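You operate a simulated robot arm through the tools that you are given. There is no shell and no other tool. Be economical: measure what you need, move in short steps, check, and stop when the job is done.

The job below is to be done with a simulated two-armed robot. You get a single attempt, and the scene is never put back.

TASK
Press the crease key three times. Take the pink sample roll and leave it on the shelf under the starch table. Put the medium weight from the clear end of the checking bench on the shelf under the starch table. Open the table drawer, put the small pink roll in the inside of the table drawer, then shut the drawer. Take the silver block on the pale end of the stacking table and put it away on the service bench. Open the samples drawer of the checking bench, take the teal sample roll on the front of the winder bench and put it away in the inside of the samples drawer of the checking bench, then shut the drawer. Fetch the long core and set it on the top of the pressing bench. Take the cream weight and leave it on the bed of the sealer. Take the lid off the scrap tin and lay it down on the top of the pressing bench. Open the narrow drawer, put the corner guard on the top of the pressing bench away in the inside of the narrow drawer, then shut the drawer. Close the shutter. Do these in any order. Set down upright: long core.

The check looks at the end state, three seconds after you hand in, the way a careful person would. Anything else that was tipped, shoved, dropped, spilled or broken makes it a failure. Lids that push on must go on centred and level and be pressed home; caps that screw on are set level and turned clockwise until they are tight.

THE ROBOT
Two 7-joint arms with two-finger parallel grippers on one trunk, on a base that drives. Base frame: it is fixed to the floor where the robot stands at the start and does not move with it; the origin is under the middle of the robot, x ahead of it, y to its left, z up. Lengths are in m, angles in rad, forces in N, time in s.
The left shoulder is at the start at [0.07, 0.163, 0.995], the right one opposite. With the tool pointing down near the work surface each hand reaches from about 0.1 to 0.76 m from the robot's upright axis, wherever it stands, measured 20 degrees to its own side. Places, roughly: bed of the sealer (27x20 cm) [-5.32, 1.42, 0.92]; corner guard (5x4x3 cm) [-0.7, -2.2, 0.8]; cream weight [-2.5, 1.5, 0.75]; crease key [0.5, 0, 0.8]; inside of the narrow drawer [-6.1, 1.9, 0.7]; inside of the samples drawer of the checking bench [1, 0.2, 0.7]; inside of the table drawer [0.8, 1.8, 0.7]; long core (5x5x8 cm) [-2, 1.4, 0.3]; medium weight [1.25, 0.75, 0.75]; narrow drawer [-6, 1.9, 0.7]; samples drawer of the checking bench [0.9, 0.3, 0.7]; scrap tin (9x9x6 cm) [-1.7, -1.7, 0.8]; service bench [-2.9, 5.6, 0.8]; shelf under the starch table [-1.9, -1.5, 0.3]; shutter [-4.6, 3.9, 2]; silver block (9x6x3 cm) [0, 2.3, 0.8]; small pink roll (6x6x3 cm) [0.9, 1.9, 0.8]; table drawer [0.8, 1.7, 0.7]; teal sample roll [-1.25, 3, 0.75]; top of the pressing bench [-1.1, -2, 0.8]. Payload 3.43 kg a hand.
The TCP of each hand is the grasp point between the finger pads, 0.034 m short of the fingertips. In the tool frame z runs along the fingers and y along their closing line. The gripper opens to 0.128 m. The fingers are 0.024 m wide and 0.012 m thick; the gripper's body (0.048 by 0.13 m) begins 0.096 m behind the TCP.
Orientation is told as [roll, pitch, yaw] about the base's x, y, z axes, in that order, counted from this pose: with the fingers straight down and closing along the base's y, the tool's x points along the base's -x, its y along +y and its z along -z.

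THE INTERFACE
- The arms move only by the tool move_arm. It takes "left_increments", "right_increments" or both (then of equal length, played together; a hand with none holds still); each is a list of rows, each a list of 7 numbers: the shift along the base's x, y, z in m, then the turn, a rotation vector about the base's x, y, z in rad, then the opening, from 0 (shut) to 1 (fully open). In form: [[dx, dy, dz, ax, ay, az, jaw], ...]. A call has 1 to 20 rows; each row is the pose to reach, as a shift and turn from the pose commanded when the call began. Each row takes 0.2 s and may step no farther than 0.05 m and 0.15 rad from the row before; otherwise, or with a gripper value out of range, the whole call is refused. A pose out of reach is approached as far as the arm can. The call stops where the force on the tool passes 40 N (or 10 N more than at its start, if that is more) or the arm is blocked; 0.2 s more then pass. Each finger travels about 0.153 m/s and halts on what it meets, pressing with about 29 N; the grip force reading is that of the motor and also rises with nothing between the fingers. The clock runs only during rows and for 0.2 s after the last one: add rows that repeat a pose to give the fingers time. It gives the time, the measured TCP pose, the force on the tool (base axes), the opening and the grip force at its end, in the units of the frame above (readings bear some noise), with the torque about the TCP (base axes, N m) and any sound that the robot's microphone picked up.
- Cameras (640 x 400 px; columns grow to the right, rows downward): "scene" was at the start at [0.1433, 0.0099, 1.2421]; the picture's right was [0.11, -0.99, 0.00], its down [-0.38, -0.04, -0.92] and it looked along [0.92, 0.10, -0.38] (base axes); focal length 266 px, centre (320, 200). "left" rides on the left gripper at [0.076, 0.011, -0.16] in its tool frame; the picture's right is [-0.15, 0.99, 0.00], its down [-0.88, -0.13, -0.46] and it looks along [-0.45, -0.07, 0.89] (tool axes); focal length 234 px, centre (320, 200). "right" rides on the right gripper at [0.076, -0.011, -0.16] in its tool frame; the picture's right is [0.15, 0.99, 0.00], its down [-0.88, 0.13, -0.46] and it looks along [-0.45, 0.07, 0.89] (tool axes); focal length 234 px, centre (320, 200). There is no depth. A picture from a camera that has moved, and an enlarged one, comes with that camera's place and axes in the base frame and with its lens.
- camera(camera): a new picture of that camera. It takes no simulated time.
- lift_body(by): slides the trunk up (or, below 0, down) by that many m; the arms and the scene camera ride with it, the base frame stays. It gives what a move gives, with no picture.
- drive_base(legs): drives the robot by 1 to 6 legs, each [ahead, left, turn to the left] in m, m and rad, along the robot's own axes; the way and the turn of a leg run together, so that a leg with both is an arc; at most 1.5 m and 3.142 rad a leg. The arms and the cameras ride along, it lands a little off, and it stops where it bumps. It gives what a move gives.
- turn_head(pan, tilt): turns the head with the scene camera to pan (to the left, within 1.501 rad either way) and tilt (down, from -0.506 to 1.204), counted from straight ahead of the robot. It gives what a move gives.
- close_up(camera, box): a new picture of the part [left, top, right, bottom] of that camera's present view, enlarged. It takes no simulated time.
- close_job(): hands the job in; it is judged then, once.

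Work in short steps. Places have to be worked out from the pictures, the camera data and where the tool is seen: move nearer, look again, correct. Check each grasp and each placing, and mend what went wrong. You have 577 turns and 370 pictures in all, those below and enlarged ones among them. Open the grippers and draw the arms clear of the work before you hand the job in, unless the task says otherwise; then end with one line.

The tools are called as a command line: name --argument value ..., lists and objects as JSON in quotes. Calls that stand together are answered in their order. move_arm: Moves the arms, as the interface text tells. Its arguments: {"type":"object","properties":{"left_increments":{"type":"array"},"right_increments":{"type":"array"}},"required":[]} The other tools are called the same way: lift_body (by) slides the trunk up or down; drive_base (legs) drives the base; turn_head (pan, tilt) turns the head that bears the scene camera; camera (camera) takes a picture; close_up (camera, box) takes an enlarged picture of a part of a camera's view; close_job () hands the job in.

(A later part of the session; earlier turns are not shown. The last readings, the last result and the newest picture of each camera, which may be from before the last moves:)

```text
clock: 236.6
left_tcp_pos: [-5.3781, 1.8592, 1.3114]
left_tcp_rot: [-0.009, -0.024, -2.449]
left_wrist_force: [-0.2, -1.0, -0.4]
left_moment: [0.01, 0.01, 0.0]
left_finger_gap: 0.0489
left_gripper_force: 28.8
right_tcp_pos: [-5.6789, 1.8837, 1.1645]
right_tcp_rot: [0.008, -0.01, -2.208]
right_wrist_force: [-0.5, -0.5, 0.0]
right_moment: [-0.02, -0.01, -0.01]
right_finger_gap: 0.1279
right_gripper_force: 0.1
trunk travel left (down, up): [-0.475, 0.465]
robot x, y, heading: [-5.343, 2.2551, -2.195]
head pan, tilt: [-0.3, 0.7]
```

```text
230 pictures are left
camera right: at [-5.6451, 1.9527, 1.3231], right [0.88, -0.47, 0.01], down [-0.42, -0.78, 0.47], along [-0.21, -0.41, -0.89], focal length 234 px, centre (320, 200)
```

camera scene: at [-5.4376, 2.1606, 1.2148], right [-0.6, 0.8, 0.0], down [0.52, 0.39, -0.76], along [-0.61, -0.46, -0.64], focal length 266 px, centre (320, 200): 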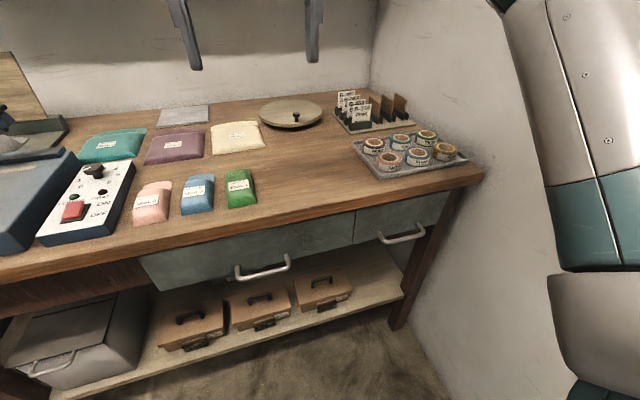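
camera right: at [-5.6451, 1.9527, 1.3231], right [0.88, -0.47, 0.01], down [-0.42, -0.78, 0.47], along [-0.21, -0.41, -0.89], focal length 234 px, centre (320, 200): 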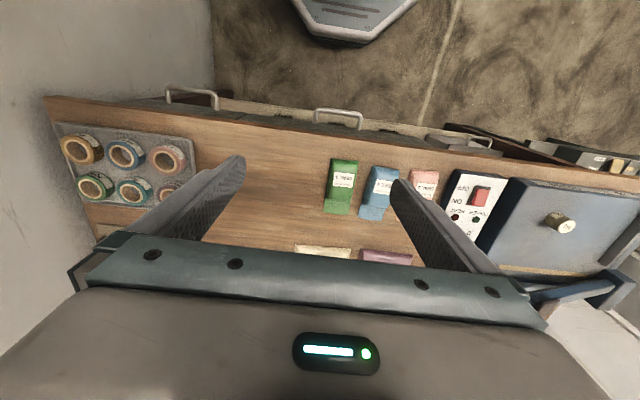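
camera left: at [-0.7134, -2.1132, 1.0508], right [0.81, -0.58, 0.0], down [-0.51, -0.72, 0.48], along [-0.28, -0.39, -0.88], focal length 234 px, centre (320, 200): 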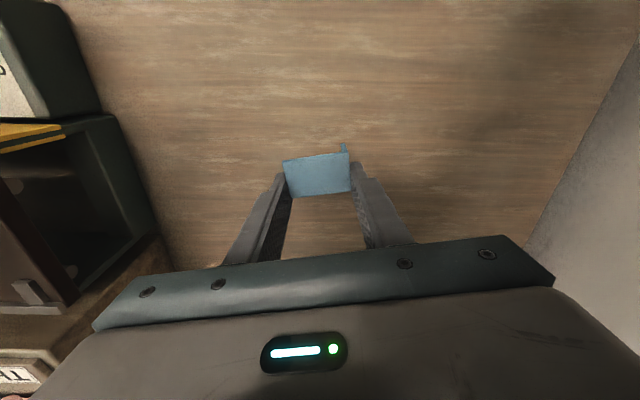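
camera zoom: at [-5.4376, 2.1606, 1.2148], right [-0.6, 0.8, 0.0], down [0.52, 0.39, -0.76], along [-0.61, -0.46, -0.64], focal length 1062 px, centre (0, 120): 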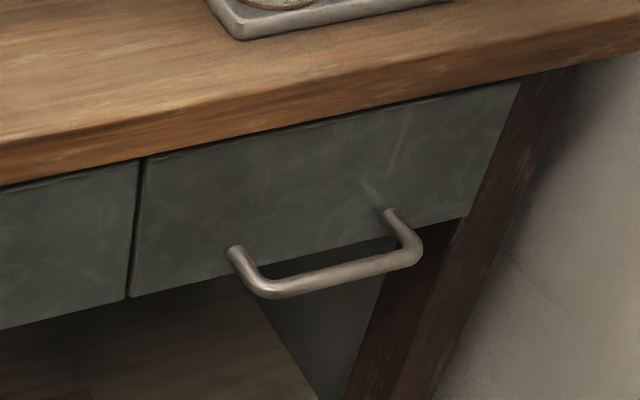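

Handle bar centre at (-5.908, 2.064, 0.729), about 34 mm off the drawer front. I turn the right tool 90° and bring it above the handle.

move_arm --right_increments '[[-0.019, 0.015, -0.012, 0, 0, -0.135, 0.8], [-0.038, 0.03, -0.024, 0, 0, -0.27, 0.5], [-0.057, 0.045, -0.036, 0, 0, -0.405, 0.35], [-0.076, 0.06, -0.048, 0, 0, -0.54, 0.35], [-0.095, 0.075, -0.06, 0, 0, -0.675, 0.35], [-0.114, 0.09, -0.072, 0, 0, -0.81, 0.35], [-0.133, 0.105, -0.084, 0, 0, -0.945, 0.35], [-0.152, 0.12, -0.096, 0, 0, -1.08, 0.35], [-0.171, 0.135, -0.108, 0, 0, -1.215, 0.35], [-0.19, 0.15, -0.12, 0, 0, -1.35, 0.35], [-0.21, 0.165, -0.13, 0, 0, -1.46, 0.35], [-0.229, 0.18, -0.14, 0, 0, -1.56, 0.35], [-0.229, 0.18, -0.14, 0, 0, -1.56, 0.35]]'

camera --camera "right"

camera --camera "scene"

```text
clock: 239.6
left_tcp_pos: [-5.3328, 1.8239, 1.3128]
left_tcp_rot: [-0.021, -0.037, -2.362]
left_wrist_force: [0.6, -0.4, 0.2]
left_moment: [-0.02, 0.08, 0.04]
left_finger_gap: 0.0488
left_gripper_force: 29.2
right_tcp_pos: [-5.879, 1.9802, 1.0351]
right_tcp_rot: [0.022, -0.032, 2.609]
right_wrist_force: [0.2, 0.5, -1.0]
right_moment: [-0.14, -0.06, 0.01]
right_finger_gap: 0.045
right_gripper_force: 0.0
trunk travel left (down, up): [-0.475, 0.465]
robot x, y, heading: [-5.348, 2.2181, -2.11]
head pan, tilt: [-0.3, 0.7]
stopped in row 13 (right hand): the arm was blocked; the commanded pose is now the measured one
```

```text
229 pictures are left
camera right: at [-5.8036, 1.9506, 1.1931], right [-0.38, -0.93, 0.02], down [-0.81, 0.34, 0.49], along [-0.46, 0.17, -0.87], focal length 234 px, centre (320, 200)
```

right: 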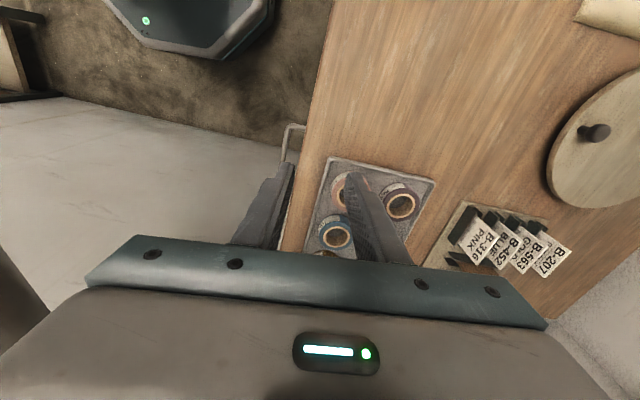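

```text
228 pictures are left
camera scene: at [-5.4048, 2.1108, 1.2169], right [-0.67, 0.75, 0.03], down [0.46, 0.43, -0.78], along [-0.59, -0.5, -0.63], focal length 266 px, centre (320, 200)
```

scene: 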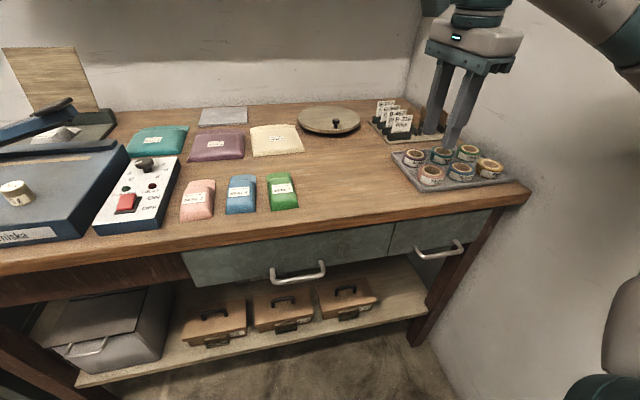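

The right elbow touched the wall and nudged the base slightly. I bring the right hand back to centre, undoing the twist; I'll use the left arm for this drawer.

move_arm --right_increments '[[0.03, -0.006, 0.02, 0, 0, 0.14, 0.5], [0.06, -0.012, 0.04, 0, 0, 0.28, 0.7], [0.09, -0.018, 0.06, 0, 0, 0.42, 1], [0.12, -0.024, 0.08, 0, 0, 0.56, 1], [0.15, -0.03, 0.1, 0, 0, 0.7, 1], [0.18, -0.036, 0.11, 0, 0, 0.84, 1], [0.21, -0.042, 0.12, 0, 0, 0.98, 1], [0.222, -0.0435, 0.12, 0, 0, 1.12, 1], [0.222, -0.0435, 0.12, 0, 0, 1.26, 1], [0.222, -0.0435, 0.12, 0, 0, 1.4, 1], [0.222, -0.0435, 0.12, 0, 0, 1.5, 1]]'

camera --camera "scene"

```text
clock: 242.0
left_tcp_pos: [-5.3693, 1.8341, 1.3131]
left_tcp_rot: [-0.003, -0.021, -2.372]
left_wrist_force: [-0.3, -0.6, 0.0]
left_moment: [0.01, 0.04, -0.02]
left_finger_gap: 0.0488
left_gripper_force: 28.9
right_tcp_pos: [-5.6861, 1.9504, 1.1407]
right_tcp_rot: [0.009, -0.005, -2.183]
right_wrist_force: [0.8, -0.6, -0.4]
right_moment: [-0.05, 0.02, 0.02]
right_finger_gap: 0.1279
right_gripper_force: 0.0
trunk travel left (down, up): [-0.475, 0.465]
robot x, y, heading: [-5.3548, 2.2262, -2.126]
head pan, tilt: [-0.3, 0.7]
```

```text
227 pictures are left
camera scene: at [-5.4433, 2.1251, 1.2148], right [-0.66, 0.75, 0.0], down [0.48, 0.43, -0.76], along [-0.57, -0.5, -0.64], focal length 266 px, centre (320, 200)
```

scene: 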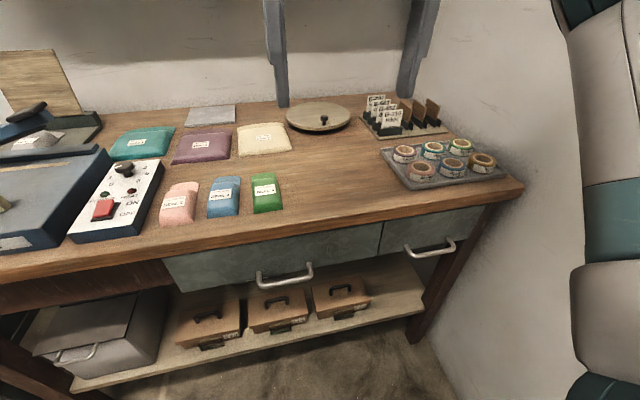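

Nothing was disturbed. I move a bit away from the wall and turn right so that the handle is ahead for the left hand.

drive_base --legs '[[-0.06, 0.1, 0], [0, 0, -0.57]]'

turn_head --pan 0 --tilt 0.7

camera --camera "scene"

```text
clock: 244.8
left_tcp_pos: [-5.462, 1.903, 1.314]
left_tcp_rot: [-0.002, -0.022, -2.942]
left_wrist_force: [0.6, 0.3, 0.7]
left_moment: [-0.02, 0.03, -0.02]
left_finger_gap: 0.0487
left_gripper_force: 29.0
right_tcp_pos: [-5.666, 2.1735, 1.1411]
right_tcp_rot: [0.011, -0.006, -2.758]
right_wrist_force: [-0.1, -0.4, -0.2]
right_moment: [0.0, 0.0, -0.05]
right_finger_gap: 0.1281
right_gripper_force: 0.2
trunk travel left (down, up): [-0.475, 0.465]
robot x, y, heading: [-5.2406, 2.2223, -2.686]
head pan, tilt: [-0.3, 0.7]
```

```text
clock: 245.6
left_tcp_pos: [-5.4612, 1.9029, 1.3143]
left_tcp_rot: [-0.001, -0.021, -2.941]
left_wrist_force: [0.6, 0.0, 0.2]
left_moment: [0.04, 0.01, -0.01]
left_finger_gap: 0.0489
left_gripper_force: 29.2
right_tcp_pos: [-5.6656, 2.1729, 1.142]
right_tcp_rot: [0.011, -0.005, -2.757]
right_wrist_force: [-0.5, 0.1, 0.3]
right_moment: [-0.02, -0.01, -0.01]
right_finger_gap: 0.128
right_gripper_force: 0.1
trunk travel left (down, up): [-0.475, 0.465]
robot x, y, heading: [-5.2387, 2.2222, -2.692]
head pan, tilt: [0.0, 0.7]
```

```text
226 pictures are left
camera scene: at [-5.3586, 2.1642, 1.2148], right [-0.43, 0.9, 0.0], down [0.58, 0.28, -0.76], along [-0.69, -0.33, -0.64], focal length 266 px, centre (320, 200)
```

scene: 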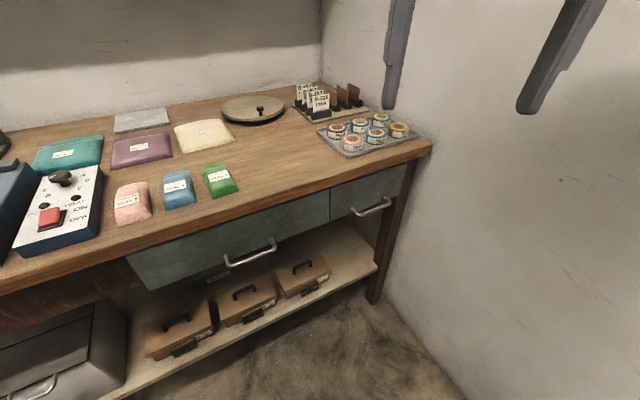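

I set the guard down on the free bench spot at about (-5.80, 1.825) first. Move over it.

move_arm --left_increments '[[-0.0377, -0.0087, -0.028, 0, 0, 0, 0.1], [-0.0753, -0.0173, -0.056, 0, 0, 0, 0.1], [-0.113, -0.026, -0.084, 0, 0, 0, 0.1], [-0.1507, -0.0347, -0.112, 0, 0, 0, 0.1], [-0.1883, -0.0433, -0.14, 0, 0, 0, 0.1], [-0.226, -0.052, -0.168, 0, 0, 0, 0.1], [-0.2637, -0.0607, -0.196, 0, 0, 0, 0.1], [-0.3013, -0.0693, -0.224, 0, 0, 0, 0.1], [-0.339, -0.078, -0.25, 0, 0, 0, 0.1], [-0.339, -0.078, -0.29, 0, 0, 0, 0.1], [-0.339, -0.078, -0.33, 0, 0, 0, 0.1], [-0.339, -0.078, -0.37, 0, 0, 0, 0.1], [-0.339, -0.078, -0.4, 0, 0, 0, 0.1], [-0.339, -0.078, -0.4, 0, 0, 0, 0.1]]'

camera --camera "left"

camera --camera "scene"

```text
clock: 248.6
left_tcp_pos: [-5.7992, 1.8265, 0.9145]
left_tcp_rot: [-0.003, -0.023, -2.941]
left_wrist_force: [-0.6, -0.6, 0.0]
left_moment: [-0.02, -0.01, 0.02]
left_finger_gap: 0.0488
left_gripper_force: 29.5
right_tcp_pos: [-5.6654, 2.1739, 1.1413]
right_tcp_rot: [0.009, -0.005, -2.758]
right_wrist_force: [-0.4, 0.6, -0.5]
right_moment: [-0.01, 0.03, 0.0]
right_finger_gap: 0.1279
right_gripper_force: 0.0
trunk travel left (down, up): [-0.475, 0.465]
robot x, y, heading: [-5.2395, 2.2265, -2.69]
head pan, tilt: [0.0, 0.7]
```

```text
225 pictures are left
camera left: at [-5.7209, 1.8291, 1.0715], right [0.05, -1.0, 0.0], down [-0.88, -0.04, 0.48], along [-0.47, -0.03, -0.88], focal length 234 px, centre (320, 200)
```

left: 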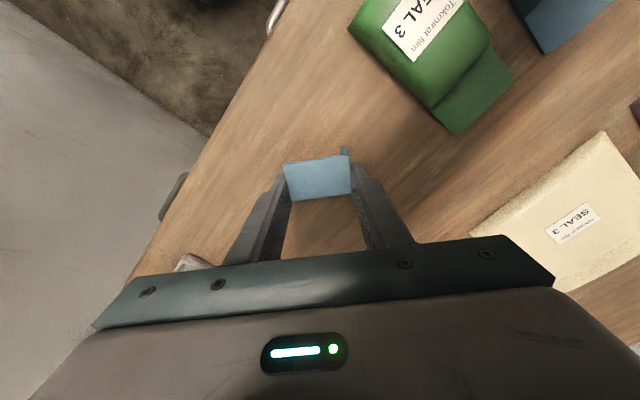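

```text
224 pictures are left
camera scene: at [-5.3585, 2.1645, 1.2148], right [-0.43, 0.9, 0.0], down [0.58, 0.28, -0.77], along [-0.69, -0.33, -0.64], focal length 266 px, centre (320, 200)
```

scene: 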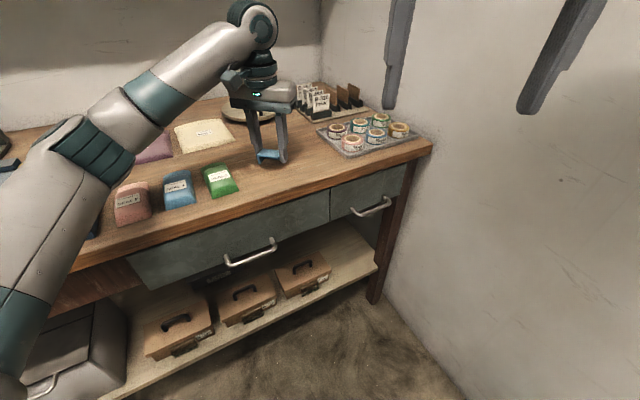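

The spot is free. Lower to contact.

move_arm --left_increments '[[0, 0, -0.03, 0, 0, 0, 0.1], [0, 0, -0.045, 0, 0, 0, 0.1], [0, 0, -0.051, 0, 0, 0, 0.1], [0, 0, -0.055, 0, 0, 0, 0.1], [0, 0, -0.059, 0, 0, 0, 0.1], [0, 0, -0.063, 0, 0, 0, 0.1]]'

```text
clock: 249.0
left_tcp_pos: [-5.7996, 1.8268, 0.8938]
left_tcp_rot: [-0.003, -0.033, -2.945]
left_wrist_force: [3.0, -0.2, 3.8]
left_moment: [-0.02, 0.06, 0.03]
left_finger_gap: 0.0486
left_gripper_force: 28.6
right_tcp_pos: [-5.6657, 2.1743, 1.1408]
right_tcp_rot: [0.01, -0.005, -2.759]
right_wrist_force: [-0.7, -0.1, 0.0]
right_moment: [0.05, -0.06, 0.02]
right_finger_gap: 0.1281
right_gripper_force: 0.1
trunk travel left (down, up): [-0.475, 0.465]
robot x, y, heading: [-5.2362, 2.2216, -2.691]
head pan, tilt: [0.0, 0.7]
stopped in row 2 (left hand): the force on the tool passed its limit at 51 N (the readings are from after the stop); the commanded pose is now the measured one
```

Contact at bench height about 0.855. Release and lift off.

move_arm --left_increments '[[0, 0, 0.0, 0, 0, 0, 0.45], [0, 0, 0.0, 0, 0, 0, 0.55], [0, 0, 0.0, 0, 0, 0, 0.55], [0, 0, 0.03, 0, 0, 0, 0.55], [0, 0, 0.07, 0, 0, 0, 0.55], [0, 0, 0.11, 0, 0, 0, 0.55]]'

camera --camera "left"

close_up --camera "scene" --box '[220, 100, 440, 260]'

```text
clock: 250.4
left_tcp_pos: [-5.8013, 1.8249, 1.0027]
left_tcp_rot: [-0.002, -0.033, -2.942]
left_wrist_force: [-1.5, -0.3, -0.6]
left_moment: [0.0, 0.0, 0.0]
left_finger_gap: 0.0704
left_gripper_force: 0.0
right_tcp_pos: [-5.6675, 2.1745, 1.1416]
right_tcp_rot: [0.009, -0.005, -2.758]
right_wrist_force: [-0.1, 0.1, 0.5]
right_moment: [0.0, 0.03, -0.01]
right_finger_gap: 0.128
right_gripper_force: 0.0
trunk travel left (down, up): [-0.475, 0.465]
robot x, y, heading: [-5.2363, 2.2199, -2.691]
head pan, tilt: [0.0, 0.7]
```

```text
223 pictures are left
camera left: at [-5.7197, 1.828, 1.1597], right [0.05, -1.0, 0.0], down [-0.87, -0.04, 0.48], along [-0.48, -0.03, -0.87], focal length 234 px, centre (320, 200)
```

left: 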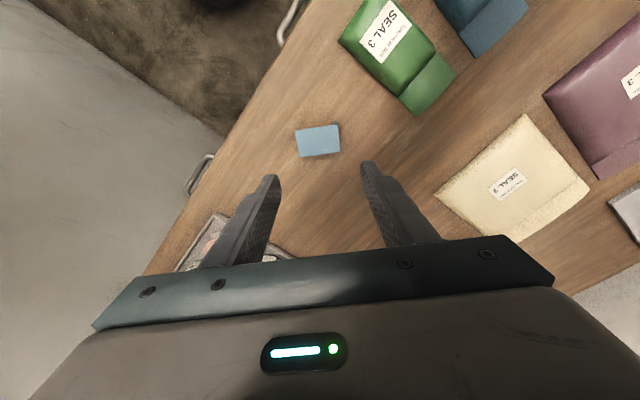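

```text
2.50 times, centred on (330, 180) of scene
camera zoom: at [-5.3581, 2.1648, 1.2148], right [-0.43, 0.9, 0.0], down [0.58, 0.28, -0.77], along [-0.69, -0.33, -0.64], focal length 664 px, centre (295, 250)
```

zoom: 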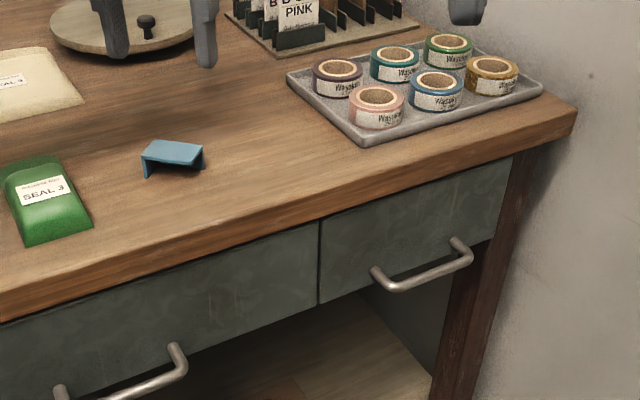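

Guard placed on the bench. Handle confirmed at (-5.906, 2.062, 0.728). I raise the right hand out of the way, and turn the left tool so that its closing line is along the pull direction.

move_arm --left_increments '[[-0.005, 0.04, 0, 0, 0, -0.14, 0.45], [-0.012, 0.08, 0, 0, 0, -0.28, 0.45], [-0.02, 0.12, 0, 0, 0, -0.42, 0.45], [-0.028, 0.16, 0, 0, 0, -0.56, 0.45], [-0.036, 0.2, 0, 0, 0, -0.7, 0.45], [-0.044, 0.24, 0, 0, 0, -0.824, 0.45], [-0.054, 0.28, 0, 0, 0, -0.824, 0.35]]' --right_increments '[[0.015, 0.007, 0.045, 0, 0, 0, 1], [0.03, 0.014, 0.09, 0, 0, 0, 1], [0.045, 0.021, 0.135, 0, 0, 0, 1], [0.06, 0.028, 0.175, 0, 0, 0, 1], [0.075, 0.036, 0.21, 0, 0, 0, 1], [0.09, 0.0435, 0.23, 0, 0, 0, 1], [0.09, 0.0435, 0.25, 0, 0, 0, 1]]'

camera --camera "scene"

camera --camera "left"

```text
clock: 252.0
left_tcp_pos: [-5.8543, 2.1074, 1.0019]
left_tcp_rot: [-0.002, -0.03, 2.515]
left_wrist_force: [0.2, -0.2, 0.0]
left_moment: [-0.01, 0.02, 0.0]
left_finger_gap: 0.0447
left_gripper_force: 0.0
right_tcp_pos: [-5.5986, 2.208, 1.331]
right_tcp_rot: [0.015, -0.007, -2.756]
right_wrist_force: [0.3, 0.1, 0.8]
right_moment: [-0.02, 0.02, -0.01]
right_finger_gap: 0.1281
right_gripper_force: 0.1
right hand out of reach, approached as far as the arm can: row 5, 6, 7
trunk travel left (down, up): [-0.475, 0.465]
robot x, y, heading: [-5.2375, 2.2239, -2.691]
head pan, tilt: [0.0, 0.7]
```

```text
221 pictures are left
camera scene: at [-5.3582, 2.166, 1.215], right [-0.43, 0.9, 0.0], down [0.58, 0.28, -0.77], along [-0.69, -0.33, -0.64], focal length 266 px, centre (320, 200)
```

scene: 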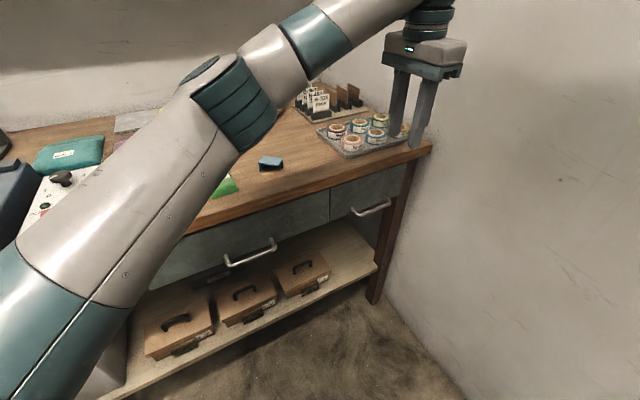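

```text
220 pictures are left
camera left: at [-5.7963, 2.0487, 1.1585], right [-0.7, -0.72, 0.0], down [-0.63, 0.61, 0.48], along [-0.35, 0.34, -0.88], focal length 234 px, centre (320, 200)
```

left: 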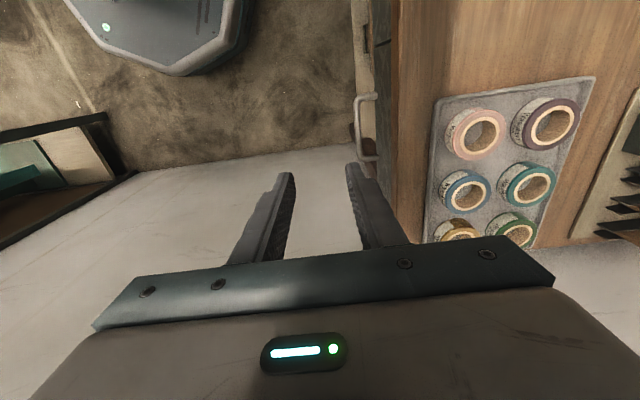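

Now tilt the left tool 0.7 rad toward the drawer and go to the pre-grasp point.

move_arm --left_increments '[[-0.001, 0.003, -0.02, -0.1135, 0.082, 0, 0.35], [-0.003, 0.006, -0.045, -0.227, 0.164, 0, 0.35], [-0.005, 0.01, -0.075, -0.3406, 0.2457, 0, 0.3], [-0.007, 0.013, -0.105, -0.454, 0.3276, 0, 0.28], [-0.008, 0.015, -0.14, -0.5677, 0.4095, 0, 0.28], [-0.008, 0.015, -0.14, -0.5677, 0.4095, 0, 0.28]]'

camera --camera "scene"

camera --camera "left"

```text
clock: 253.4
left_tcp_pos: [-5.8621, 2.1198, 0.8623]
left_tcp_rot: [0.698, -0.025, 2.496]
left_wrist_force: [1.5, 0.1, 0.2]
left_moment: [-0.03, -0.01, -0.01]
left_finger_gap: 0.0357
left_gripper_force: 0.1
right_tcp_pos: [-5.5992, 2.2055, 1.3333]
right_tcp_rot: [0.014, -0.009, -2.76]
right_wrist_force: [-0.6, 0.7, -0.5]
right_moment: [-0.01, 0.01, 0.02]
right_finger_gap: 0.1278
right_gripper_force: 0.0
trunk travel left (down, up): [-0.475, 0.465]
robot x, y, heading: [-5.2384, 2.2238, -2.691]
head pan, tilt: [0.0, 0.7]
```

```text
219 pictures are left
camera scene: at [-5.3584, 2.164, 1.2148], right [-0.43, 0.9, 0.0], down [0.58, 0.28, -0.77], along [-0.69, -0.33, -0.64], focal length 266 px, centre (320, 200)
```

scene: 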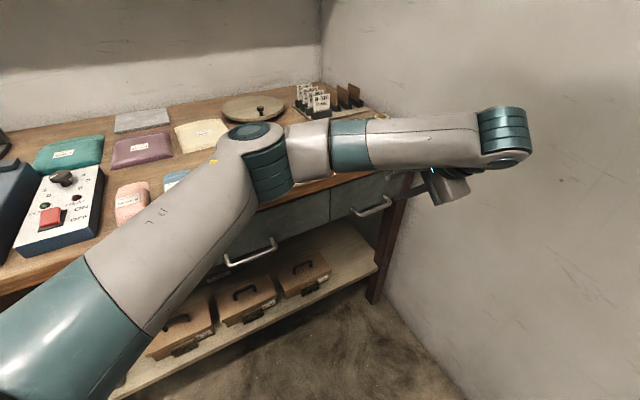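

```text
218 pictures are left
camera left: at [-5.7433, 2.1461, 0.9897], right [-0.56, -0.53, 0.64], down [-0.46, 0.84, 0.29], along [-0.69, -0.13, -0.71], focal length 234 px, centre (320, 200)
```

left: 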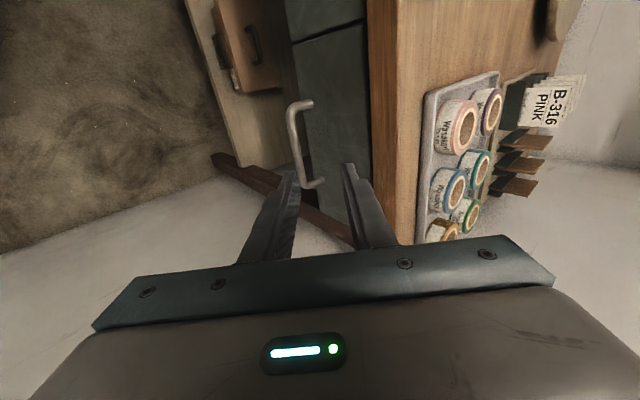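

The bar lies right ahead of the fingers. Approach along the tool axis with the jaws at 26 mm.

move_arm --left_increments '[[-0.007, -0.008, -0.035, 0, 0, 0, 0.2], [-0.013, -0.015, -0.071, 0, 0, 0, 0.2], [-0.02, -0.025, -0.085, 0, 0, 0, 0.2], [-0.026, -0.033, -0.098, 0, 0, 0, 0.2], [-0.031, -0.04, -0.108, 0, 0, 0, 0.2], [-0.036, -0.0463, -0.117, 0, 0, 0, 0.2], [-0.036, -0.0463, -0.117, 0, 0, 0, 0.2]]'

camera --camera "left"

close_up --camera "scene" --box '[320, 120, 520, 260]'

```text
clock: 255.0
left_tcp_pos: [-5.8989, 2.0741, 0.7456]
left_tcp_rot: [0.698, -0.025, 2.495]
left_wrist_force: [1.2, 0.0, 0.5]
left_moment: [0.06, 0.01, 0.01]
left_finger_gap: 0.0256
left_gripper_force: 0.1
right_tcp_pos: [-5.5997, 2.2047, 1.3329]
right_tcp_rot: [0.014, -0.006, -2.758]
right_wrist_force: [0.0, -0.2, -0.1]
right_moment: [0.0, -0.01, -0.02]
right_finger_gap: 0.1282
right_gripper_force: 0.0
trunk travel left (down, up): [-0.475, 0.465]
robot x, y, heading: [-5.2363, 2.2239, -2.693]
head pan, tilt: [0.0, 0.7]
```

```text
217 pictures are left
camera left: at [-5.7799, 2.0999, 0.8723], right [-0.56, -0.53, 0.64], down [-0.46, 0.84, 0.29], along [-0.69, -0.13, -0.71], focal length 234 px, centre (320, 200)
```

left: 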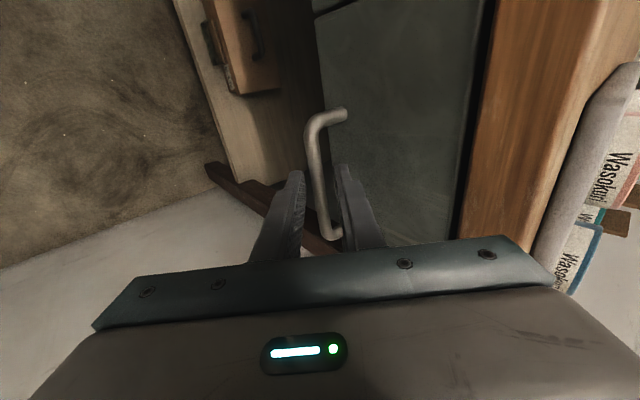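

```text
2.86 times, centred on (420, 190) of scene
camera zoom: at [-5.3587, 2.1644, 1.2148], right [-0.43, 0.9, 0.0], down [0.58, 0.28, -0.76], along [-0.69, -0.33, -0.64], focal length 759 px, centre (34, 229)
```

zoom: 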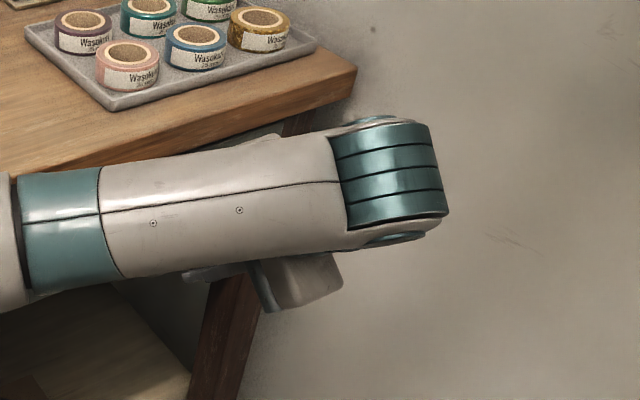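

The bar is between the fingers. Close the grip.

move_arm --left_increments '[[0, 0, 0, 0, 0, 0, 0.1], [0, 0, 0, 0, 0, 0, 0], [0, 0, 0, 0, 0, 0, 0]]'

```text
clock: 255.8
left_tcp_pos: [-5.8989, 2.0737, 0.7449]
left_tcp_rot: [0.693, -0.025, 2.495]
left_wrist_force: [5.6, 2.6, -6.7]
left_moment: [0.5, 0.28, 0.55]
left_finger_gap: 0.0119
left_gripper_force: 45.0
right_tcp_pos: [-5.6001, 2.2052, 1.3321]
right_tcp_rot: [0.015, -0.006, -2.757]
right_wrist_force: [0.7, 0.4, -0.3]
right_moment: [0.01, 0.0, -0.01]
right_finger_gap: 0.1281
right_gripper_force: 0.0
trunk travel left (down, up): [-0.475, 0.465]
robot x, y, heading: [-5.2395, 2.2232, -2.693]
head pan, tilt: [0.0, 0.7]
```

Handle gripped. I pull the drawer by driving the base along the pull direction, in small steps.

drive_base --legs '[[-0.07, -0.038, 0]]'

camera --camera "left"

```text
clock: 256.9
left_tcp_pos: [-5.8517, 2.1384, 0.7448]
left_tcp_rot: [0.698, -0.022, 2.498]
left_wrist_force: [6.5, -3.5, -12.9]
left_moment: [0.6, 0.5, 0.46]
left_finger_gap: 0.0116
left_gripper_force: 45.7
right_tcp_pos: [-5.553, 2.2705, 1.3324]
right_tcp_rot: [0.014, -0.006, -2.759]
right_wrist_force: [0.5, 0.7, 0.4]
right_moment: [-0.02, 0.04, -0.03]
right_finger_gap: 0.1279
right_gripper_force: 0.0
trunk travel left (down, up): [-0.475, 0.465]
robot x, y, heading: [-5.1916, 2.289, -2.692]
head pan, tilt: [0.0, 0.7]
```

```text
215 pictures are left
camera left: at [-5.7336, 2.1644, 0.8718], right [-0.56, -0.53, 0.64], down [-0.46, 0.84, 0.29], along [-0.69, -0.13, -0.71], focal length 234 px, centre (320, 200)
```

left: 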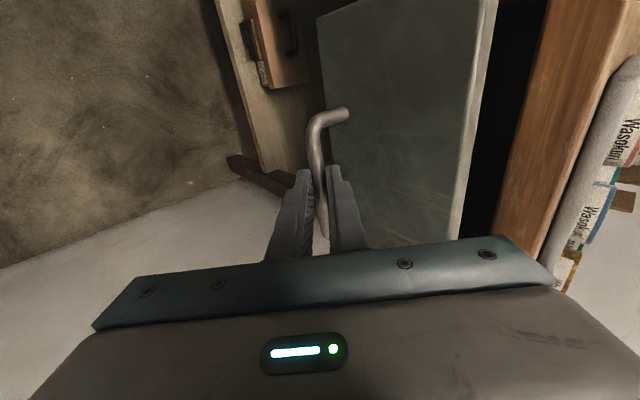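

Drawer is opening. Pull another 0.11 m.

drive_base --legs '[[-0.1, -0.054, 0]]'

camera --camera "left"

camera --camera "scene"

```text
clock: 258.1
left_tcp_pos: [-5.7859, 2.2296, 0.7445]
left_tcp_rot: [0.697, -0.026, 2.497]
left_wrist_force: [-1.6, 0.3, -5.2]
left_moment: [0.67, 0.82, 0.11]
left_finger_gap: 0.0117
left_gripper_force: 45.2
right_tcp_pos: [-5.4869, 2.3619, 1.3314]
right_tcp_rot: [0.015, -0.009, -2.758]
right_wrist_force: [0.5, 1.0, 0.1]
right_moment: [-0.05, 0.01, 0.0]
right_finger_gap: 0.1282
right_gripper_force: 0.1
trunk travel left (down, up): [-0.475, 0.465]
robot x, y, heading: [-5.1244, 2.3758, -2.69]
head pan, tilt: [0.0, 0.7]
```

```text
214 pictures are left
camera left: at [-5.6671, 2.256, 0.8717], right [-0.56, -0.53, 0.64], down [-0.46, 0.84, 0.29], along [-0.69, -0.14, -0.71], focal length 234 px, centre (320, 200)
```

left: 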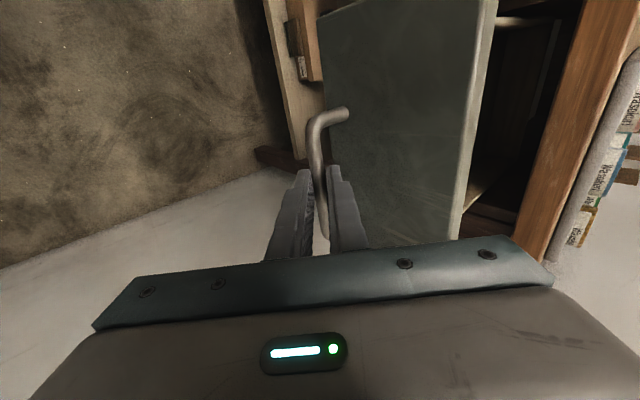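

```text
213 pictures are left
camera scene: at [-5.2459, 2.3213, 1.2149], right [-0.44, 0.9, 0.0], down [0.58, 0.28, -0.77], along [-0.69, -0.33, -0.64], focal length 266 px, centre (320, 200)
```

scene: 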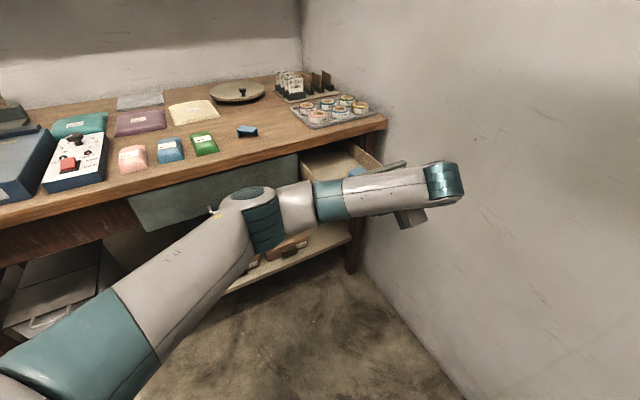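

Drawer open about 0.19 m. Release the handle and withdraw along the tool axis, then up.

move_arm --left_increments '[[0, 0, 0, 0, 0, 0, 0.2], [0, 0, 0, 0, 0, 0, 0.2], [0.01, 0.014, 0.022, 0, 0, 0, 0.2], [0.02, 0.028, 0.045, 0, 0, 0, 0.2], [0.025, 0.035, 0.08, 0, 0, 0, 0.3], [0.025, 0.035, 0.12, 0.1135, -0.082, 0, 0.4], [0.02, 0.03, 0.16, 0.227, -0.164, 0, 0.5], [0.015, 0.02, 0.2, 0.3406, -0.2457, 0, 0.6], [0.01, 0.01, 0.23, 0.454, -0.3276, 0, 0.6], [0.01, 0, 0.25, 0.5677, -0.4095, 0, 0.6]]'

camera --camera "scene"

camera --camera "left"

```text
clock: 260.3
left_tcp_pos: [-5.7772, 2.2296, 0.9948]
left_tcp_rot: [-0.007, -0.034, 2.517]
left_wrist_force: [0.2, -0.8, 0.7]
left_moment: [0.01, -0.01, 0.03]
left_finger_gap: 0.0768
left_gripper_force: 0.1
right_tcp_pos: [-5.4862, 2.3604, 1.3328]
right_tcp_rot: [0.014, -0.01, -2.757]
right_wrist_force: [-0.3, 0.8, 0.7]
right_moment: [0.0, -0.02, 0.02]
right_finger_gap: 0.1279
right_gripper_force: 0.0
trunk travel left (down, up): [-0.475, 0.465]
robot x, y, heading: [-5.1244, 2.3807, -2.691]
head pan, tilt: [0.0, 0.7]
```

```text
212 pictures are left
camera scene: at [-5.2457, 2.3202, 1.2147], right [-0.43, 0.9, 0.0], down [0.58, 0.28, -0.76], along [-0.69, -0.33, -0.64], focal length 266 px, centre (320, 200)
```

scene: 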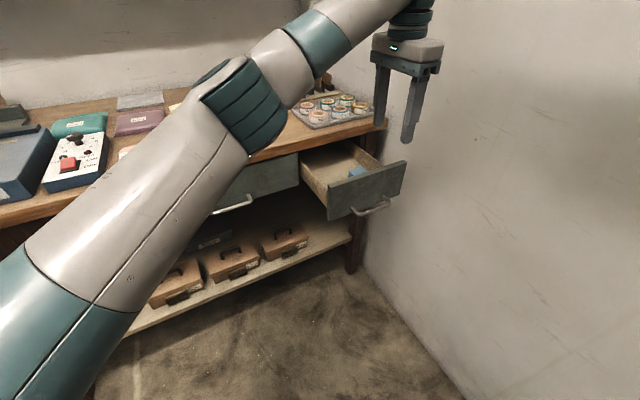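

```text
211 pictures are left
camera left: at [-5.7191, 2.1709, 1.1511], right [-0.7, -0.72, 0.0], down [-0.63, 0.61, 0.48], along [-0.35, 0.34, -0.88], focal length 234 px, centre (320, 200)
```

left: 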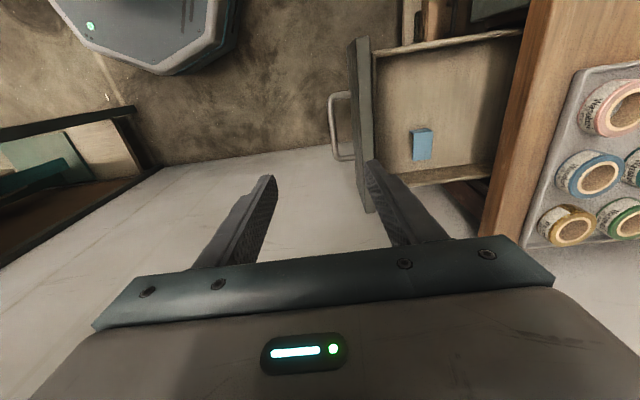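

The drawer holds one guard already, with free space on its left. I drive a bit so that both the guard on the bench and the drawer are in reach.

drive_base --legs '[[0.15, 0.138, 0]]'

camera --camera "scene"

```text
clock: 261.9
left_tcp_pos: [-5.8518, 2.041, 0.995]
left_tcp_rot: [-0.005, -0.029, 2.518]
left_wrist_force: [0.7, -0.7, -0.4]
left_moment: [-0.03, -0.01, -0.01]
left_finger_gap: 0.0769
left_gripper_force: 0.0
right_tcp_pos: [-5.5612, 2.1708, 1.3322]
right_tcp_rot: [0.014, -0.006, -2.755]
right_wrist_force: [-0.4, 0.1, 0.0]
right_moment: [0.03, 0.01, 0.0]
right_finger_gap: 0.1279
right_gripper_force: 0.0
trunk travel left (down, up): [-0.475, 0.465]
robot x, y, heading: [-5.1996, 2.1919, -2.693]
head pan, tilt: [0.0, 0.7]
```

```text
210 pictures are left
camera scene: at [-5.3209, 2.1307, 1.2148], right [-0.44, 0.9, 0.0], down [0.58, 0.28, -0.76], along [-0.69, -0.33, -0.64], focal length 266 px, centre (320, 200)
```

scene: 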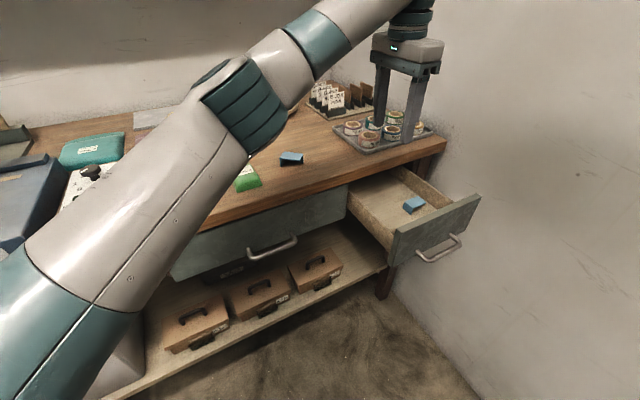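

Now move the left hand above the guard at (-5.80, 1.826) and restore the earlier yaw.

move_arm --left_increments '[[0.01, -0.035, 0.01, 0, 0, 0.14, 0.6], [0.02, -0.07, 0.02, 0, 0, 0.28, 0.6], [0.03, -0.105, 0.02, 0, 0, 0.42, 0.6], [0.04, -0.14, 0.02, 0, 0, 0.56, 0.6], [0.047, -0.175, 0.02, 0, 0, 0.7, 0.6], [0.05, -0.215, 0.01, 0, 0, 0.824, 0.6], [0.05, -0.215, 0.0, 0, 0, 0.824, 0.6]]'

camera --camera "left"

```text
clock: 263.5
left_tcp_pos: [-5.8019, 1.8251, 0.9946]
left_tcp_rot: [-0.004, -0.028, -2.942]
left_wrist_force: [-0.6, 0.7, 0.7]
left_moment: [0.0, -0.02, 0.0]
left_finger_gap: 0.0765
left_gripper_force: 0.2
right_tcp_pos: [-5.5627, 2.172, 1.3332]
right_tcp_rot: [0.015, -0.009, -2.756]
right_wrist_force: [0.5, -0.3, 0.2]
right_moment: [0.0, -0.02, 0.0]
right_finger_gap: 0.1281
right_gripper_force: 0.0
trunk travel left (down, up): [-0.475, 0.465]
robot x, y, heading: [-5.2002, 2.1886, -2.692]
head pan, tilt: [0.0, 0.7]
```

```text
209 pictures are left
camera left: at [-5.7213, 1.8286, 1.1508], right [0.06, -1.0, 0.0], down [-0.87, -0.05, 0.48], along [-0.48, -0.03, -0.88], focal length 234 px, centre (320, 200)
```

left: 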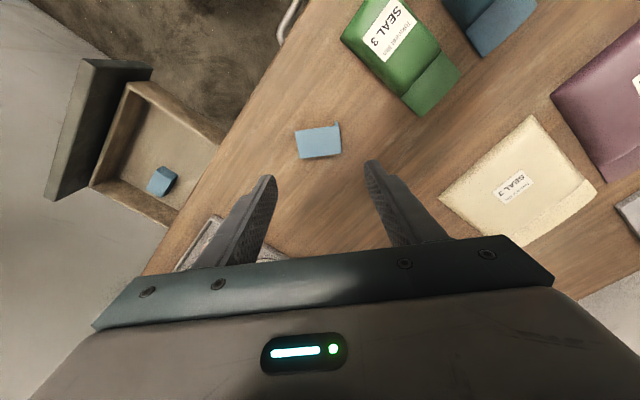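

Same relative view as at release. Descend, close, lift slowly.

move_arm --left_increments '[[0, 0, -0.035, 0, 0, 0, 0.6], [0, 0, -0.07, 0, 0, 0, 0.6], [0, 0, -0.09, 0, 0, 0, 0.6], [0, 0, -0.098, 0, 0, 0, 0.6], [0, 0, -0.099, 0, 0, 0, 0.35], [0, 0, -0.099, 0, 0, 0, 0.1], [0, 0, -0.099, 0, 0, 0, 0.1], [0, 0, -0.099, 0, 0, 0, 0.1]]'

move_arm --left_increments '[[0, 0, 0.004, 0, 0, 0, 0.1], [0, 0, 0.01, 0, 0, 0, 0.1], [0, 0, 0.02, 0, 0, 0, 0.1], [0, 0, 0.04, 0, 0, 0, 0.1], [0, 0, 0.07, 0, 0, 0, 0.1], [0, 0, 0.1, 0, 0, 0, 0.1]]'

camera --camera "left"

```text
clock: 265.3
left_tcp_pos: [-5.8025, 1.8251, 0.896]
left_tcp_rot: [-0.003, -0.031, -2.942]
left_wrist_force: [-0.3, 0.1, 1.9]
left_moment: [-0.05, 0.0, 0.02]
left_finger_gap: 0.0489
left_gripper_force: 29.0
right_tcp_pos: [-5.5621, 2.1724, 1.3325]
right_tcp_rot: [0.013, -0.009, -2.757]
right_wrist_force: [-0.3, 0.2, 0.3]
right_moment: [-0.05, 0.0, 0.01]
right_finger_gap: 0.128
right_gripper_force: 0.0
trunk travel left (down, up): [-0.475, 0.465]
robot x, y, heading: [-5.2025, 2.1886, -2.687]
head pan, tilt: [0.0, 0.7]
```

```text
clock: 266.7
left_tcp_pos: [-5.8001, 1.8261, 0.9957]
left_tcp_rot: [-0.003, -0.031, -2.941]
left_wrist_force: [-0.6, 0.8, 0.5]
left_moment: [0.0, -0.01, 0.0]
left_finger_gap: 0.0486
left_gripper_force: 28.8
right_tcp_pos: [-5.5604, 2.1723, 1.3323]
right_tcp_rot: [0.014, -0.01, -2.754]
right_wrist_force: [1.1, 0.3, 0.0]
right_moment: [0.02, 0.01, 0.0]
right_finger_gap: 0.1277
right_gripper_force: 0.0
trunk travel left (down, up): [-0.475, 0.465]
robot x, y, heading: [-5.2, 2.1918, -2.695]
head pan, tilt: [0.0, 0.7]
```

```text
208 pictures are left
camera left: at [-5.7207, 1.8285, 1.153], right [0.05, -1.0, 0.0], down [-0.87, -0.05, 0.48], along [-0.48, -0.03, -0.88], focal length 234 px, centre (320, 200)
```

left: 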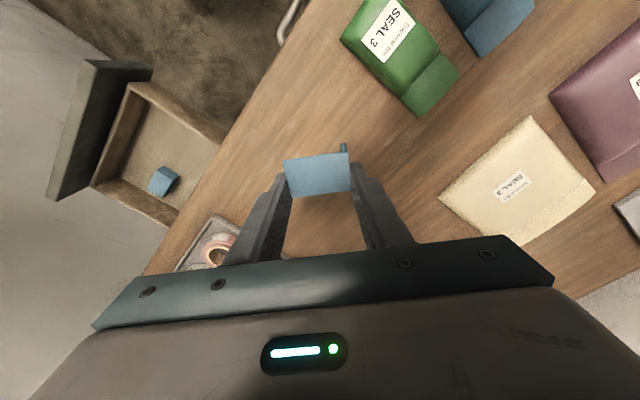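

Now carry it over the open drawer's left part, turning the closing line along the drawer.

move_arm --left_increments '[[-0.006, 0.042, 0, 0, 0, -0.137, 0.1], [-0.013, 0.085, 0, 0, 0, -0.275, 0.1], [-0.02, 0.127, 0, 0, 0, -0.412, 0.1], [-0.026, 0.17, 0, 0, 0, -0.55, 0.1], [-0.033, 0.212, 0, 0, 0, -0.687, 0.1], [-0.039, 0.2545, -0.01, 0, 0, -0.824, 0.1], [-0.039, 0.2545, -0.05, 0, 0, -0.824, 0.1], [-0.039, 0.2545, -0.08, 0, 0, -0.824, 0.1]]'

camera --camera "left"

camera --camera "scene"

```text
clock: 268.5
left_tcp_pos: [-5.8417, 2.0803, 0.9145]
left_tcp_rot: [-0.005, -0.029, 2.517]
left_wrist_force: [-0.2, 0.2, -0.2]
left_moment: [-0.01, 0.02, -0.01]
left_finger_gap: 0.0487
left_gripper_force: 29.0
right_tcp_pos: [-5.5628, 2.1711, 1.3331]
right_tcp_rot: [0.014, -0.007, -2.755]
right_wrist_force: [-0.7, 0.5, 0.4]
right_moment: [-0.01, 0.0, -0.04]
right_finger_gap: 0.1279
right_gripper_force: 0.1
trunk travel left (down, up): [-0.475, 0.465]
robot x, y, heading: [-5.1992, 2.1871, -2.691]
head pan, tilt: [0.0, 0.7]
```

```text
207 pictures are left
camera left: at [-5.7839, 2.0212, 1.0708], right [-0.7, -0.72, 0.0], down [-0.63, 0.61, 0.48], along [-0.35, 0.34, -0.88], focal length 234 px, centre (320, 200)
```

left: 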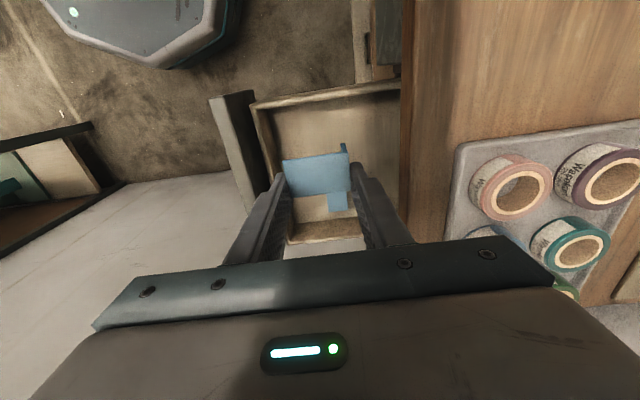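

```text
206 pictures are left
camera scene: at [-5.3211, 2.1316, 1.2149], right [-0.44, 0.9, 0.0], down [0.58, 0.28, -0.76], along [-0.69, -0.33, -0.64], focal length 266 px, centre (320, 200)
```

scene: 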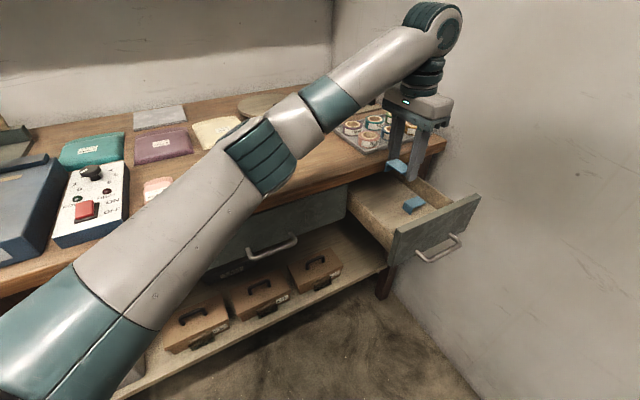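

Good lateral position. Lower into the drawer to contact.

move_arm --left_increments '[[0, 0, -0.04, 0, 0, 0, 0.1], [0, 0, -0.08, 0, 0, 0, 0.1], [0, 0, -0.11, 0, 0, 0, 0.1], [0, 0, -0.13, 0, 0, 0, 0.1], [0, 0, -0.14, 0, 0, 0, 0.1], [0, 0, -0.148, 0, 0, 0, 0.1], [0, 0, -0.154, 0, 0, 0, 0.1]]'

camera --camera "left"

close_up --camera "scene" --box '[330, 80, 500, 280]'

```text
clock: 270.1
left_tcp_pos: [-5.841, 2.0803, 0.761]
left_tcp_rot: [-0.003, -0.031, 2.518]
left_wrist_force: [0.1, -0.2, -0.3]
left_moment: [-0.02, 0.01, 0.01]
left_finger_gap: 0.0488
left_gripper_force: 28.8
right_tcp_pos: [-5.563, 2.1721, 1.3317]
right_tcp_rot: [0.013, -0.009, -2.757]
right_wrist_force: [0.1, -0.2, 0.5]
right_moment: [-0.01, -0.02, -0.02]
right_finger_gap: 0.1279
right_gripper_force: 0.1
trunk travel left (down, up): [-0.475, 0.465]
robot x, y, heading: [-5.2003, 2.1909, -2.694]
head pan, tilt: [0.0, 0.7]
```

```text
205 pictures are left
camera left: at [-5.7833, 2.0217, 0.9181], right [-0.7, -0.72, 0.0], down [-0.63, 0.61, 0.48], along [-0.35, 0.34, -0.88], focal length 234 px, centre (320, 200)
```

left: 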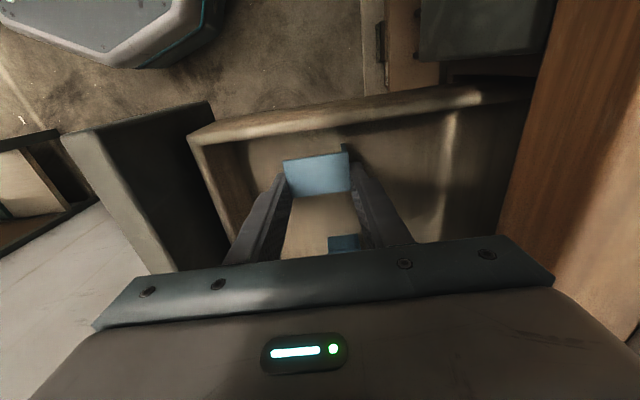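

```text
2.00 times, centred on (415, 180) of scene
camera zoom: at [-5.3208, 2.1312, 1.2148], right [-0.44, 0.9, 0.0], down [0.58, 0.28, -0.76], along [-0.69, -0.33, -0.64], focal length 531 px, centre (130, 240)
```

zoom: 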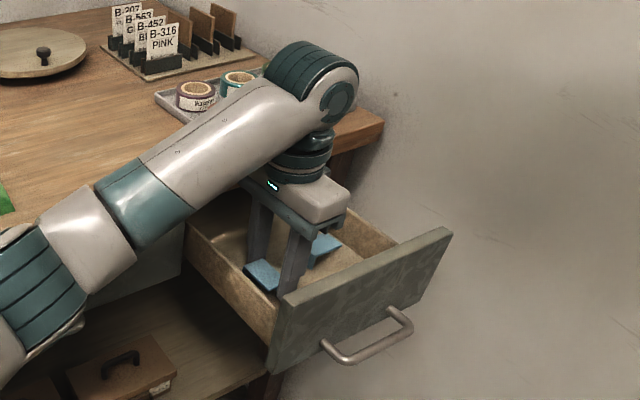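

Inside the drawer, no contact yet. Continue down slowly.

move_arm --left_increments '[[0, 0, -0.004, 0, 0, 0, 0.1], [0, 0, -0.008, 0, 0, 0, 0.1], [0, 0, -0.012, 0, 0, 0, 0.1], [0, 0, -0.016, 0, 0, 0, 0.1], [0, 0, -0.02, 0, 0, 0, 0.1]]'

```text
clock: 271.0
left_tcp_pos: [-5.8411, 2.0796, 0.7571]
left_tcp_rot: [-0.001, -0.041, 2.517]
left_wrist_force: [6.6, -4.2, 20.5]
left_moment: [-0.15, -0.48, -0.04]
left_finger_gap: 0.0485
left_gripper_force: 29.2
right_tcp_pos: [-5.5596, 2.1704, 1.3333]
right_tcp_rot: [0.015, -0.01, -2.756]
right_wrist_force: [-0.8, -0.3, 0.2]
right_moment: [0.02, -0.04, 0.01]
right_finger_gap: 0.1283
right_gripper_force: 0.0
trunk travel left (down, up): [-0.475, 0.465]
robot x, y, heading: [-5.1991, 2.1882, -2.69]
head pan, tilt: [0.0, 0.7]
stopped in row 4 (left hand): the force on the tool passed its limit at 45 N (the readings are from after the stop); the commanded pose is now the measured one
```

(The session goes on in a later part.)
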